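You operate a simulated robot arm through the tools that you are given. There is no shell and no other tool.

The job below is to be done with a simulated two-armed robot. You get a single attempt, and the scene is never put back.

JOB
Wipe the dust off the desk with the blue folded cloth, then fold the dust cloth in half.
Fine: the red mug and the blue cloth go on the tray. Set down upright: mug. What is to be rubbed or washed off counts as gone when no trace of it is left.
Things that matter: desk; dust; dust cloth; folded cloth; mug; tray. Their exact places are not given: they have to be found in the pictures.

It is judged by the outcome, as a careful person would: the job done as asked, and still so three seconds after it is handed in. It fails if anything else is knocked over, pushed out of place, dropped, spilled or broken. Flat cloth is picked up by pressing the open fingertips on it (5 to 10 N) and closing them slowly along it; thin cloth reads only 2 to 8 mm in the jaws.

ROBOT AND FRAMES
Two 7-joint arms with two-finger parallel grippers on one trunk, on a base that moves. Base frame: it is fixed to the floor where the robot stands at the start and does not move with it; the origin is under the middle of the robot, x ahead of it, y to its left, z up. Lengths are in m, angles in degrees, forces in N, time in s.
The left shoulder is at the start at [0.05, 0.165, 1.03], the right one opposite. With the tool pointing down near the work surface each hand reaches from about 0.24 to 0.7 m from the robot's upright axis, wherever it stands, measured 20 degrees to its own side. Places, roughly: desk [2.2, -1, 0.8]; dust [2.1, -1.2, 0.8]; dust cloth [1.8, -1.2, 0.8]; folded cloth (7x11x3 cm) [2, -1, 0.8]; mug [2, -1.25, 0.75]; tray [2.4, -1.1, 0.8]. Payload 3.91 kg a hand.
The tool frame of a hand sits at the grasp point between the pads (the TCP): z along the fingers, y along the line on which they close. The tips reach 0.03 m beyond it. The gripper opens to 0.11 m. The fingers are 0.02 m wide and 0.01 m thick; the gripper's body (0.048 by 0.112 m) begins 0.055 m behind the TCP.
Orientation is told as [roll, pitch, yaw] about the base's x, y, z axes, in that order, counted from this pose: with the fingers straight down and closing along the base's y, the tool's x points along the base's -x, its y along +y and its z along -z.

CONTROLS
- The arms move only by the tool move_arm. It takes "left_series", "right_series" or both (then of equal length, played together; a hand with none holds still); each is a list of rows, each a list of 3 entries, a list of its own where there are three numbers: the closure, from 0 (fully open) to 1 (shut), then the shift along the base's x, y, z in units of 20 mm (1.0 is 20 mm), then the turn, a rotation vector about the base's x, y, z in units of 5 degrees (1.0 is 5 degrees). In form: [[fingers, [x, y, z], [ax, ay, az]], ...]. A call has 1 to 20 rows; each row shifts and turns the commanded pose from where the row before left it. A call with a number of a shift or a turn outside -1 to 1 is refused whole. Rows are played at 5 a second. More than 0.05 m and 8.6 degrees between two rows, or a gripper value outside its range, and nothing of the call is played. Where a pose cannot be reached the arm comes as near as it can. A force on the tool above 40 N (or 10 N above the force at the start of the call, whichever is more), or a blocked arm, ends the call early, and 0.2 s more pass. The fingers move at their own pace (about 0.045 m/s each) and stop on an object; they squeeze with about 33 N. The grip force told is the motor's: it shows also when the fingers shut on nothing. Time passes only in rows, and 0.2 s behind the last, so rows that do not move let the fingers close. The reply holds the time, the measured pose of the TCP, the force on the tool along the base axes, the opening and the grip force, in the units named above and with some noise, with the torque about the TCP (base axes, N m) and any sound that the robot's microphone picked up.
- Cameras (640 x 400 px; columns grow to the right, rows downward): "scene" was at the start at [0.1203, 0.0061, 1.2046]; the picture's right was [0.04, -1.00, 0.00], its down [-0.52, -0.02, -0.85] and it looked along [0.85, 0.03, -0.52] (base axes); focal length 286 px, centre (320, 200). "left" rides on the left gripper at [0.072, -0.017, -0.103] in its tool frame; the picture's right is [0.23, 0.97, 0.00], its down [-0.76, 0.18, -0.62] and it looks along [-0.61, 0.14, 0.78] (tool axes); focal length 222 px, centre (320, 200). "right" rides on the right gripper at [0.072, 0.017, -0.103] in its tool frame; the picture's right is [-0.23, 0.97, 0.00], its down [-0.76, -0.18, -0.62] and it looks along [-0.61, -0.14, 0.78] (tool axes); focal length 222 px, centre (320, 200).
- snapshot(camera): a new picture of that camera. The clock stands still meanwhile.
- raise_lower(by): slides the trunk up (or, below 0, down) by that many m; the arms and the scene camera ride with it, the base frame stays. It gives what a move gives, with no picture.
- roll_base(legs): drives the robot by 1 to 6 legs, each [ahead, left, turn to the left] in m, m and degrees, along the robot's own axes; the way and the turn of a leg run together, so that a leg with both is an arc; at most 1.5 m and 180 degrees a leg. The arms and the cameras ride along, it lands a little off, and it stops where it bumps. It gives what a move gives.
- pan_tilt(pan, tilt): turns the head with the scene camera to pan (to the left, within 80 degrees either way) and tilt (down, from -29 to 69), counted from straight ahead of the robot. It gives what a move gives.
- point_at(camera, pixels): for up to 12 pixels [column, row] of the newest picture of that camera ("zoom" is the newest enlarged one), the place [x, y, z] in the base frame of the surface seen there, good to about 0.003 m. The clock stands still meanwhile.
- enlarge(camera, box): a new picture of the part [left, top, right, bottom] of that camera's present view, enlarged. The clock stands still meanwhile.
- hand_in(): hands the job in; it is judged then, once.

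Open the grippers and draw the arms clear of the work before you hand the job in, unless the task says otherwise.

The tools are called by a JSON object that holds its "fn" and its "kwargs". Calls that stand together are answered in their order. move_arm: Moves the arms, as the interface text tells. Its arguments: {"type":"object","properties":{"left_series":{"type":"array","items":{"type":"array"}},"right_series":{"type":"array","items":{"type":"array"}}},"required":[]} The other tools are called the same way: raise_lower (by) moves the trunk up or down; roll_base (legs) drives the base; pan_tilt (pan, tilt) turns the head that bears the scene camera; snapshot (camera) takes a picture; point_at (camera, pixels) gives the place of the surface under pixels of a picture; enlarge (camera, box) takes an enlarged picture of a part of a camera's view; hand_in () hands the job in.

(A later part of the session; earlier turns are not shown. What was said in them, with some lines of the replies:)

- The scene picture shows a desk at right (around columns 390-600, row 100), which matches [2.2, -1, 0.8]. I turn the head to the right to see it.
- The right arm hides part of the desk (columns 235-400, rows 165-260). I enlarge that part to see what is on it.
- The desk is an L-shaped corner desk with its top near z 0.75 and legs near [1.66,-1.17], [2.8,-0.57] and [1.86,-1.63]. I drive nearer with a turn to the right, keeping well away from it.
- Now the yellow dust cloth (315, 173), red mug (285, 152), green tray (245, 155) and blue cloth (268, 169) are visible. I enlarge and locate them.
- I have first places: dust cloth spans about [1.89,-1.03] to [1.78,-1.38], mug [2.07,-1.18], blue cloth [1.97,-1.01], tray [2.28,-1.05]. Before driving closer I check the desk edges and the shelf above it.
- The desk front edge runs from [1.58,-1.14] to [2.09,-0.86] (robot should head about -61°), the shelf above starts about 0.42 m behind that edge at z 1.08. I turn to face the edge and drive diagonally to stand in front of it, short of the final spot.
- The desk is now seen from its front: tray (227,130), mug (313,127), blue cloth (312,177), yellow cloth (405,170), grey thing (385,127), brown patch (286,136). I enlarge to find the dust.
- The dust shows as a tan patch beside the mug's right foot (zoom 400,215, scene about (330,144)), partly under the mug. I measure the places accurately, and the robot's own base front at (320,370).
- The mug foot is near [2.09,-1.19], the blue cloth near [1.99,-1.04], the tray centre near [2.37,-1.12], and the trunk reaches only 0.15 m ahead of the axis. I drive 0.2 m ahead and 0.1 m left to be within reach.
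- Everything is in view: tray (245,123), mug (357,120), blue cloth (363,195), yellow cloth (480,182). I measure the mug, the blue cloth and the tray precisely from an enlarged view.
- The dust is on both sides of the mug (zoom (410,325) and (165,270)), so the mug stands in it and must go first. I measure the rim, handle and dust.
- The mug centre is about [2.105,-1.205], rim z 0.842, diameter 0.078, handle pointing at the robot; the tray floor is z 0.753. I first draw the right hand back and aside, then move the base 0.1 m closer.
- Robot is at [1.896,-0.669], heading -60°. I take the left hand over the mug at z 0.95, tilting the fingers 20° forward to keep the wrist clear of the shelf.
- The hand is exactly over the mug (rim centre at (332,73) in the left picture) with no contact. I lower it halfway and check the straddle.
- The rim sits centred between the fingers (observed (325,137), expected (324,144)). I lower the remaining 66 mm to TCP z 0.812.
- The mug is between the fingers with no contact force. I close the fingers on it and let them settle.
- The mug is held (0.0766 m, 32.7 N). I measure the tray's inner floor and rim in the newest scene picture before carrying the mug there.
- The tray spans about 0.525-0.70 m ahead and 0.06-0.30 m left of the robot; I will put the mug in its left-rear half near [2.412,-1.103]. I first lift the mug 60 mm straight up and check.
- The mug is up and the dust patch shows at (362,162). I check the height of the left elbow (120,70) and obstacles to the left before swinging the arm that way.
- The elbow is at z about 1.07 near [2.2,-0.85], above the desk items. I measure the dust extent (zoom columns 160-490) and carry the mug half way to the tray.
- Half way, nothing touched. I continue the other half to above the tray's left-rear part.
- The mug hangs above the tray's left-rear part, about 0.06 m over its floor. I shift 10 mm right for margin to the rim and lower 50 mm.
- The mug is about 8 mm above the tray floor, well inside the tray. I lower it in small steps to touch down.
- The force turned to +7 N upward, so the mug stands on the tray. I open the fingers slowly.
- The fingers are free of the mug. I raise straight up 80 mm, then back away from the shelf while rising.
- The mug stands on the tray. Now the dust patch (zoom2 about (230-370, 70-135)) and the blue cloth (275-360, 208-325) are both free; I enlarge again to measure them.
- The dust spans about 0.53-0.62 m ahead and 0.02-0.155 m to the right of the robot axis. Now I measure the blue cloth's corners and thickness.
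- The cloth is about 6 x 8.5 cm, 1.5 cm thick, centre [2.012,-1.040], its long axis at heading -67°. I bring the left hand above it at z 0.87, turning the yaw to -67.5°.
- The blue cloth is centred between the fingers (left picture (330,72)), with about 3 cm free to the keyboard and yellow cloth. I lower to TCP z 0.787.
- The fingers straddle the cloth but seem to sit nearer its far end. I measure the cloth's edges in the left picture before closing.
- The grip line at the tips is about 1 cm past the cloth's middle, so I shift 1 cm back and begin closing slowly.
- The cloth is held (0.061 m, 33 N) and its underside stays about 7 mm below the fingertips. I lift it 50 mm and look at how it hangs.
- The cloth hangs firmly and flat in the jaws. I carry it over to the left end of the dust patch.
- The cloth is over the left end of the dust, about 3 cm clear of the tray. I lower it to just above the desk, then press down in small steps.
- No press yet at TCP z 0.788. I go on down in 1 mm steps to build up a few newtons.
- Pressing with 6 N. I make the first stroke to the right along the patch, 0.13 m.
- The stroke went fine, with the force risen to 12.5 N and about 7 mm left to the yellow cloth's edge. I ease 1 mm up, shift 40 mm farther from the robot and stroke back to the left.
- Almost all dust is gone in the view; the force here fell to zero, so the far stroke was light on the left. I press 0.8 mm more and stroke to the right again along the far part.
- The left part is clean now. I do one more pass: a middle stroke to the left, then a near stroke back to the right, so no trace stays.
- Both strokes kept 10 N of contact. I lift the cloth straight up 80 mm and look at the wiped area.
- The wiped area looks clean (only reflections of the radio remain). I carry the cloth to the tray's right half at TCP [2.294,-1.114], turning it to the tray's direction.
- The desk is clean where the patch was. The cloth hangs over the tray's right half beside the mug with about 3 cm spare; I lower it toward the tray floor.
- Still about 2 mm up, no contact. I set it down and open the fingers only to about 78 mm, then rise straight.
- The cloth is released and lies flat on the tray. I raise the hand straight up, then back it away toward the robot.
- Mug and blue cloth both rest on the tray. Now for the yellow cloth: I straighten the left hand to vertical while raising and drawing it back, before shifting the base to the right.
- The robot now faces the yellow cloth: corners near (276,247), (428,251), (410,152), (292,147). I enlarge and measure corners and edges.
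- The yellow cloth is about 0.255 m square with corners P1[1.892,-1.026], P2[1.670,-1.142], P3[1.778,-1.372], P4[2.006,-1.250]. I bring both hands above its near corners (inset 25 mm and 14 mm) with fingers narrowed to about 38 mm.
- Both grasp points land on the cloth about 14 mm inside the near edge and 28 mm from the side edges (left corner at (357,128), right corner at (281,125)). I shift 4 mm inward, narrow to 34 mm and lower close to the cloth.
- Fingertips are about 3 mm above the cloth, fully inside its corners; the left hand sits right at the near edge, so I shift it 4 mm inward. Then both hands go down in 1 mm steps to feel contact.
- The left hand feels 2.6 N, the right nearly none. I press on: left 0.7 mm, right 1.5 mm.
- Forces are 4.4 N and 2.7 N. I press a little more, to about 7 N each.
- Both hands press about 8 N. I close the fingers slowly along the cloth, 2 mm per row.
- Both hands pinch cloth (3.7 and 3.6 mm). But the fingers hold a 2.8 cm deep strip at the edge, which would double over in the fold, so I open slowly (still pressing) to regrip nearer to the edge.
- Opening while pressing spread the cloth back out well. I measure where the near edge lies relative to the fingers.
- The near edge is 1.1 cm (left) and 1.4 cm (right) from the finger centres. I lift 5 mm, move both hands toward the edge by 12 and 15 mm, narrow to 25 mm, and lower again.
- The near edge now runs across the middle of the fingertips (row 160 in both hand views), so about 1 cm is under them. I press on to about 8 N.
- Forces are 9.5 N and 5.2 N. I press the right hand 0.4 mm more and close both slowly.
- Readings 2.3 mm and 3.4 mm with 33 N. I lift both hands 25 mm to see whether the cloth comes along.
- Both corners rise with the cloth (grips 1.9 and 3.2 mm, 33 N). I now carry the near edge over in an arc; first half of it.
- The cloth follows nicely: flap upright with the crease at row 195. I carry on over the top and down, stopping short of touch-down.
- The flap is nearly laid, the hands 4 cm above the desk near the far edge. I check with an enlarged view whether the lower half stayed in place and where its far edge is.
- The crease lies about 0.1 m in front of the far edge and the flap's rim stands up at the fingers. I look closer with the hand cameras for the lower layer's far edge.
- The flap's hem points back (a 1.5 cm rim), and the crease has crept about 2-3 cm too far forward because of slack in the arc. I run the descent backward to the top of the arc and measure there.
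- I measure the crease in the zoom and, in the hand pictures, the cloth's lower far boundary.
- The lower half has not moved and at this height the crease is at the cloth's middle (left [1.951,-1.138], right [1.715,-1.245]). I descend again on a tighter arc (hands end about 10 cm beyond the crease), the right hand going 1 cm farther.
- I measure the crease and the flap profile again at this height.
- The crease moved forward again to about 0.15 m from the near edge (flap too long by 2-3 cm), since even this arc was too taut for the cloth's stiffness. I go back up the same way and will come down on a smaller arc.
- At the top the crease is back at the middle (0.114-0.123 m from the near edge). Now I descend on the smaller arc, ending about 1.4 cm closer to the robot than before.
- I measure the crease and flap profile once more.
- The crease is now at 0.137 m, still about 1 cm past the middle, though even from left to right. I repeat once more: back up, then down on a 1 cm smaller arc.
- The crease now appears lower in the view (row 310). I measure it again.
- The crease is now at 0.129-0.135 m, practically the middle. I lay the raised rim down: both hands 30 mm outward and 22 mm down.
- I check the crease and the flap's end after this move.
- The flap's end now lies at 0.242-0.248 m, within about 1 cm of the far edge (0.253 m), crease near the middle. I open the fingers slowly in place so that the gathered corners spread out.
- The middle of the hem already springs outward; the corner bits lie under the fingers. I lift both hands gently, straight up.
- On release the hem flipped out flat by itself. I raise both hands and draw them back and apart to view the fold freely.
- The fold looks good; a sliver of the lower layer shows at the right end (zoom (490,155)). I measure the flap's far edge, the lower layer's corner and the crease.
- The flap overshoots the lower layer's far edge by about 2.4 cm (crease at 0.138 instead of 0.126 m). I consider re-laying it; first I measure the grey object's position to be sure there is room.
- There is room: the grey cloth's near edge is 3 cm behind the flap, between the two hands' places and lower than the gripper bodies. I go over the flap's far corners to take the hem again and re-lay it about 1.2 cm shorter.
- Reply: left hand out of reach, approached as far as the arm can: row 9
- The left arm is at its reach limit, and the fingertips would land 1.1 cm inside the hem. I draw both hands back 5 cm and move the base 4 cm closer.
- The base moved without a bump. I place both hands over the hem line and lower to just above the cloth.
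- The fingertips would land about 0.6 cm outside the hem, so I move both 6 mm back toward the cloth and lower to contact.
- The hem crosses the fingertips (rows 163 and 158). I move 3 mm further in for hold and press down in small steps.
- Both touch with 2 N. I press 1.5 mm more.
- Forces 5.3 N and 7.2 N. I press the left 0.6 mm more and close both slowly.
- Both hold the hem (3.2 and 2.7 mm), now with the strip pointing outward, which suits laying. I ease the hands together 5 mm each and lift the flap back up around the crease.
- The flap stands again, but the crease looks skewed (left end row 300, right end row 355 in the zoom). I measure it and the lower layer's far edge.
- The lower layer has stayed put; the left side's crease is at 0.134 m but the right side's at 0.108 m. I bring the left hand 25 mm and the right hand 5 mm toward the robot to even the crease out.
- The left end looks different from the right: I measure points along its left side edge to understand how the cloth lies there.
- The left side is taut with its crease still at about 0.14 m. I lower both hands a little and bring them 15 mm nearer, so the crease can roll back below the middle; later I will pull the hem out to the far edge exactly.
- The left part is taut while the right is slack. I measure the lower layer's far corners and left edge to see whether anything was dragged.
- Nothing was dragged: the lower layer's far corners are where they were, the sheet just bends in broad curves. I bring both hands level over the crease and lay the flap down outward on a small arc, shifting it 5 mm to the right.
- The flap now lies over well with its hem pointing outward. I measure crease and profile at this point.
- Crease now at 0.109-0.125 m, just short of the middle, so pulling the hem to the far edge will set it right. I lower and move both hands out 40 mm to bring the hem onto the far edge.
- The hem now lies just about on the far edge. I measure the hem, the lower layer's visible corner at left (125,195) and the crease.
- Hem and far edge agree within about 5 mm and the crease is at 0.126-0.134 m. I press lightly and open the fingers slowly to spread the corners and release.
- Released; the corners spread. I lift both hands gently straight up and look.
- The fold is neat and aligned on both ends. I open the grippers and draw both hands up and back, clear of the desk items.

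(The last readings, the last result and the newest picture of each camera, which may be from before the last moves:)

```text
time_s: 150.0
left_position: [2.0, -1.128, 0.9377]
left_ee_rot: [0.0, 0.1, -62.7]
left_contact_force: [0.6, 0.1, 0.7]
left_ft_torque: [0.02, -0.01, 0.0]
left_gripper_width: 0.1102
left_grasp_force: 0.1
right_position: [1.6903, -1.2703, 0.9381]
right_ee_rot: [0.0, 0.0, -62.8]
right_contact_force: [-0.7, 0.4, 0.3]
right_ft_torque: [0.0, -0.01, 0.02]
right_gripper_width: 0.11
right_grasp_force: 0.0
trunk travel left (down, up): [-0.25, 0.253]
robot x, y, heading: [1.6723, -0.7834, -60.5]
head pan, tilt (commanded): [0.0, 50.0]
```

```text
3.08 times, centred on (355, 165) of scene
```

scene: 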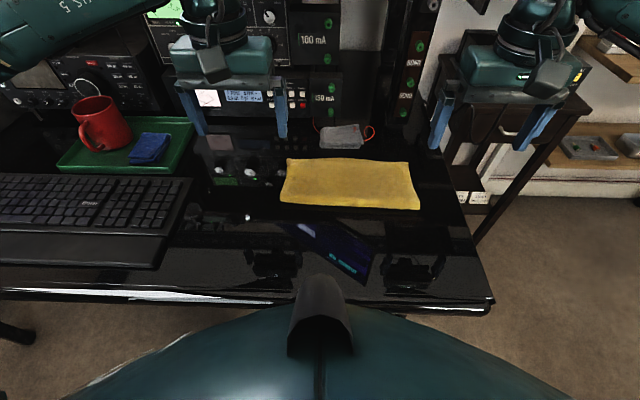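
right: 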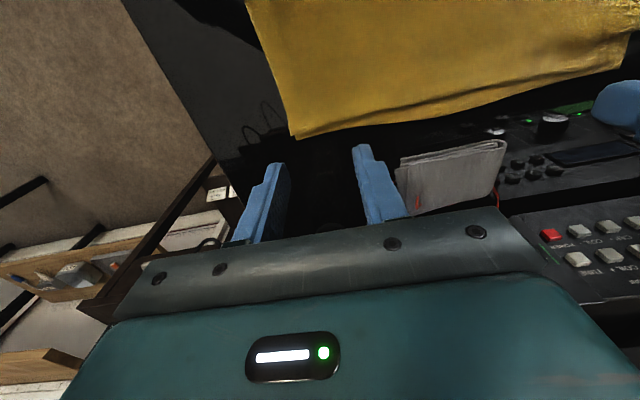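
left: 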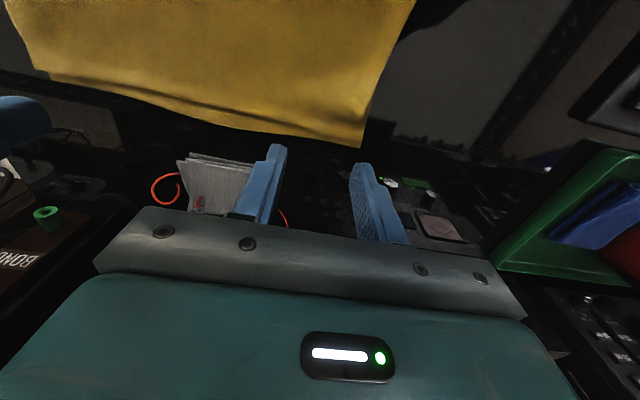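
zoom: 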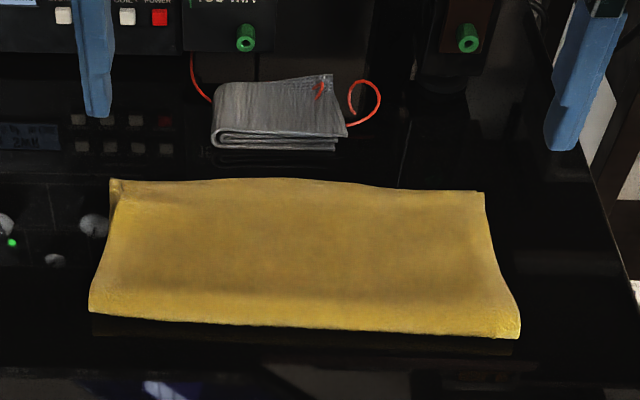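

The fold looks right. I check the tray, the wiped patch and the freed part of the desk for any leftover dust.

{"fn": "enlarge", "kwargs": {"camera": "scene", "box": [40, 80, 300, 230]}}

{"fn": "enlarge", "kwargs": {"camera": "scene", "box": [190, 120, 300, 200]}}

{"fn": "enlarge", "kwargs": {"camera": "scene", "box": [190, 180, 490, 310]}}

{"fn": "point_at", "kwargs": {"camera": "scene", "pixels": [[290, 160], [407, 164], [350, 160], [282, 200], [418, 206], [350, 206], [75, 110], [100, 145], [150, 150]]}}

```text
2.46 times, centred on (170, 155) of scene
```

zoom: 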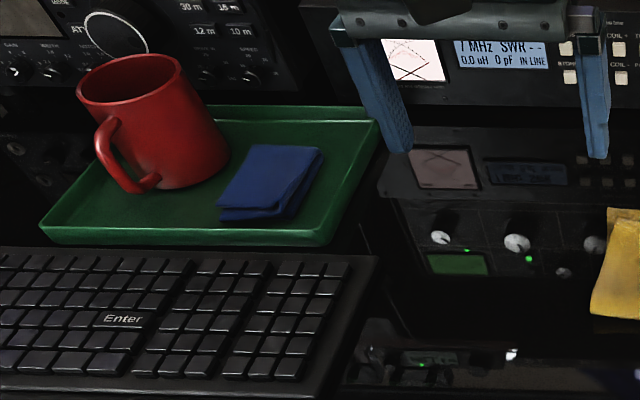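

```text
5.00 times, centred on (245, 160) of scene
```

zoom: 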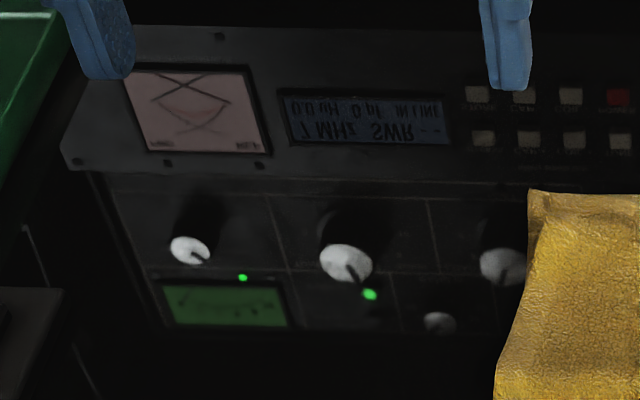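

```text
2.13 times, centred on (340, 245) of scene
```

zoom: 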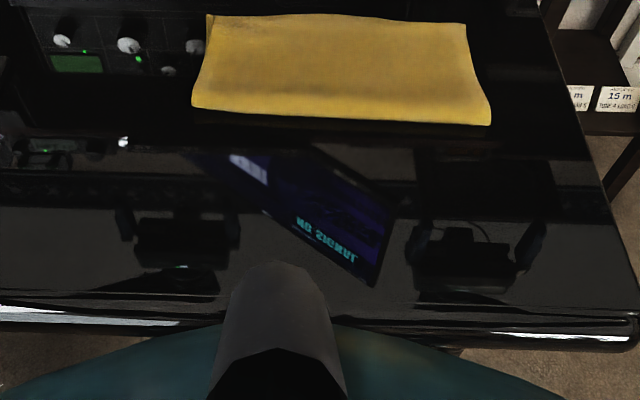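

```text
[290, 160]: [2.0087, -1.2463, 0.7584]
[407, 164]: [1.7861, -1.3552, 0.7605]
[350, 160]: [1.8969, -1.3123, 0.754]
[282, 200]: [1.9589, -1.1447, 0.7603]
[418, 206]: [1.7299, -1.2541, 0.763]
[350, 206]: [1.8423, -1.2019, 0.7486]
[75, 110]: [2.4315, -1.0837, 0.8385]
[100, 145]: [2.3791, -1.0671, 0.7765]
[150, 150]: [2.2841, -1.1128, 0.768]
```

Everything is in place: mug upright and blue cloth on the tray, no trace of dust, yellow cloth folded edge to edge. I drive the robot back 0.3 m so the arms are clear of the desk.

{"fn": "roll_base", "kwargs": {"legs": [[-0.3, 0, 0]]}}

{"fn": "pan_tilt", "kwargs": {"pan": 5, "tilt": 42}}

{"fn": "snapshot", "kwargs": {"camera": "scene"}}

{"fn": "enlarge", "kwargs": {"camera": "scene", "box": [160, 70, 440, 240]}}

```text
time_s: 152.0
left_position: [1.8504, -0.8673, 0.9382]
left_ee_rot: [0.0, -0.1, -62.9]
left_contact_force: [0.3, -1.3, 0.3]
left_ft_torque: [-0.02, 0.02, 0.02]
left_gripper_width: 0.1099
left_grasp_force: 0.0
right_position: [1.5403, -1.0077, 0.9382]
right_ee_rot: [0.1, 0.0, -63.0]
right_contact_force: [-0.1, -0.6, -0.8]
right_ft_torque: [-0.02, 0.01, 0.01]
right_gripper_width: 0.1099
right_grasp_force: 0.0
trunk travel left (down, up): [-0.25, 0.253]
robot x, y, heading: [1.5233, -0.5223, -60.5]
head pan, tilt (commanded): [0.0, 50.0]
```

```text
time_s: 152.7
left_position: [1.8494, -0.8667, 0.9378]
left_ee_rot: [0.0, 0.0, -62.9]
left_contact_force: [-0.1, -0.3, 0.2]
left_ft_torque: [0.01, 0.02, 0.02]
left_gripper_width: 0.1102
left_grasp_force: 0.0
right_position: [1.5406, -1.0075, 0.9382]
right_ee_rot: [0.0, -0.1, -62.9]
right_contact_force: [-1.0, -0.5, -0.8]
right_ft_torque: [0.0, -0.04, 0.0]
right_gripper_width: 0.11
right_grasp_force: 0.1
trunk travel left (down, up): [-0.25, 0.253]
robot x, y, heading: [1.5188, -0.5238, -60.5]
head pan, tilt (commanded): [5.0, 42.0]
```

```text
taken
```

scene: 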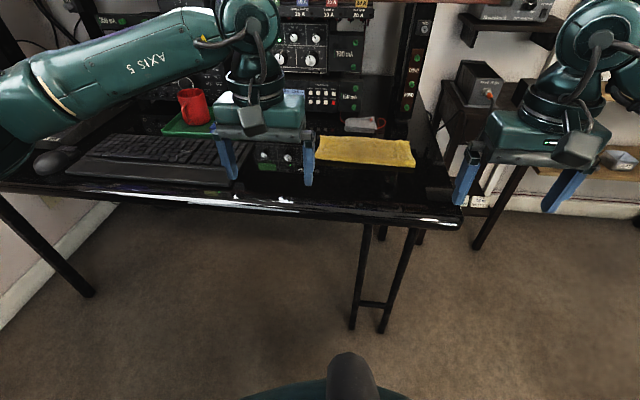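

```text
2.29 times, centred on (300, 155) of scene
```

zoom: 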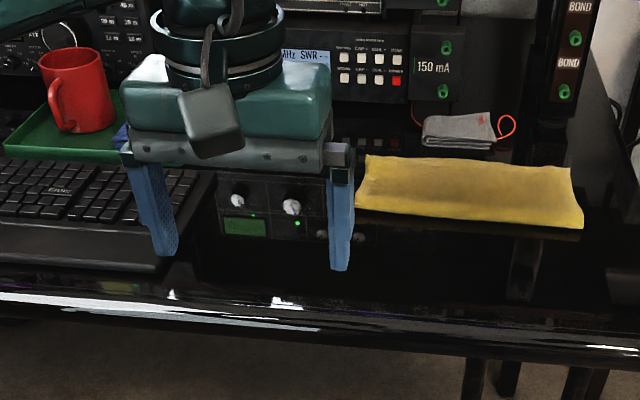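

The final view shows the mug upright on the tray, the desk clean, the yellow cloth folded in half, and both open grippers clear of the work. I hand the job in.

{"fn": "hand_in", "kwargs": {}}

```text
The job is handed in.
```

The desk is wiped, the dust cloth is folded in half, and I've handed the job in.

- **Dust:** The patch was under and beside the red mug, so I moved the mug to the tray first. I then wiped the area with the blue cloth in overlapping strokes. The close-up pictures afterwards show no trace of dust.
- **Tray:** The mug stands upright in the left half, and the blue cloth lies flat in the right half.
- **Dust cloth:** The yellow cloth's near edge is folded over to its far edge. The two edges line up to within about 1 cm, and the crease is close to the middle. The crease is still slightly rounded; I did not press it flat. The first fold overshot the far edge by about 2.4 cm, so I picked up the hem and laid it again.

In the pictures nothing else on the desk was moved or knocked over. Both grippers are open, and I backed the robot about 0.3 m away from the desk before handing in.
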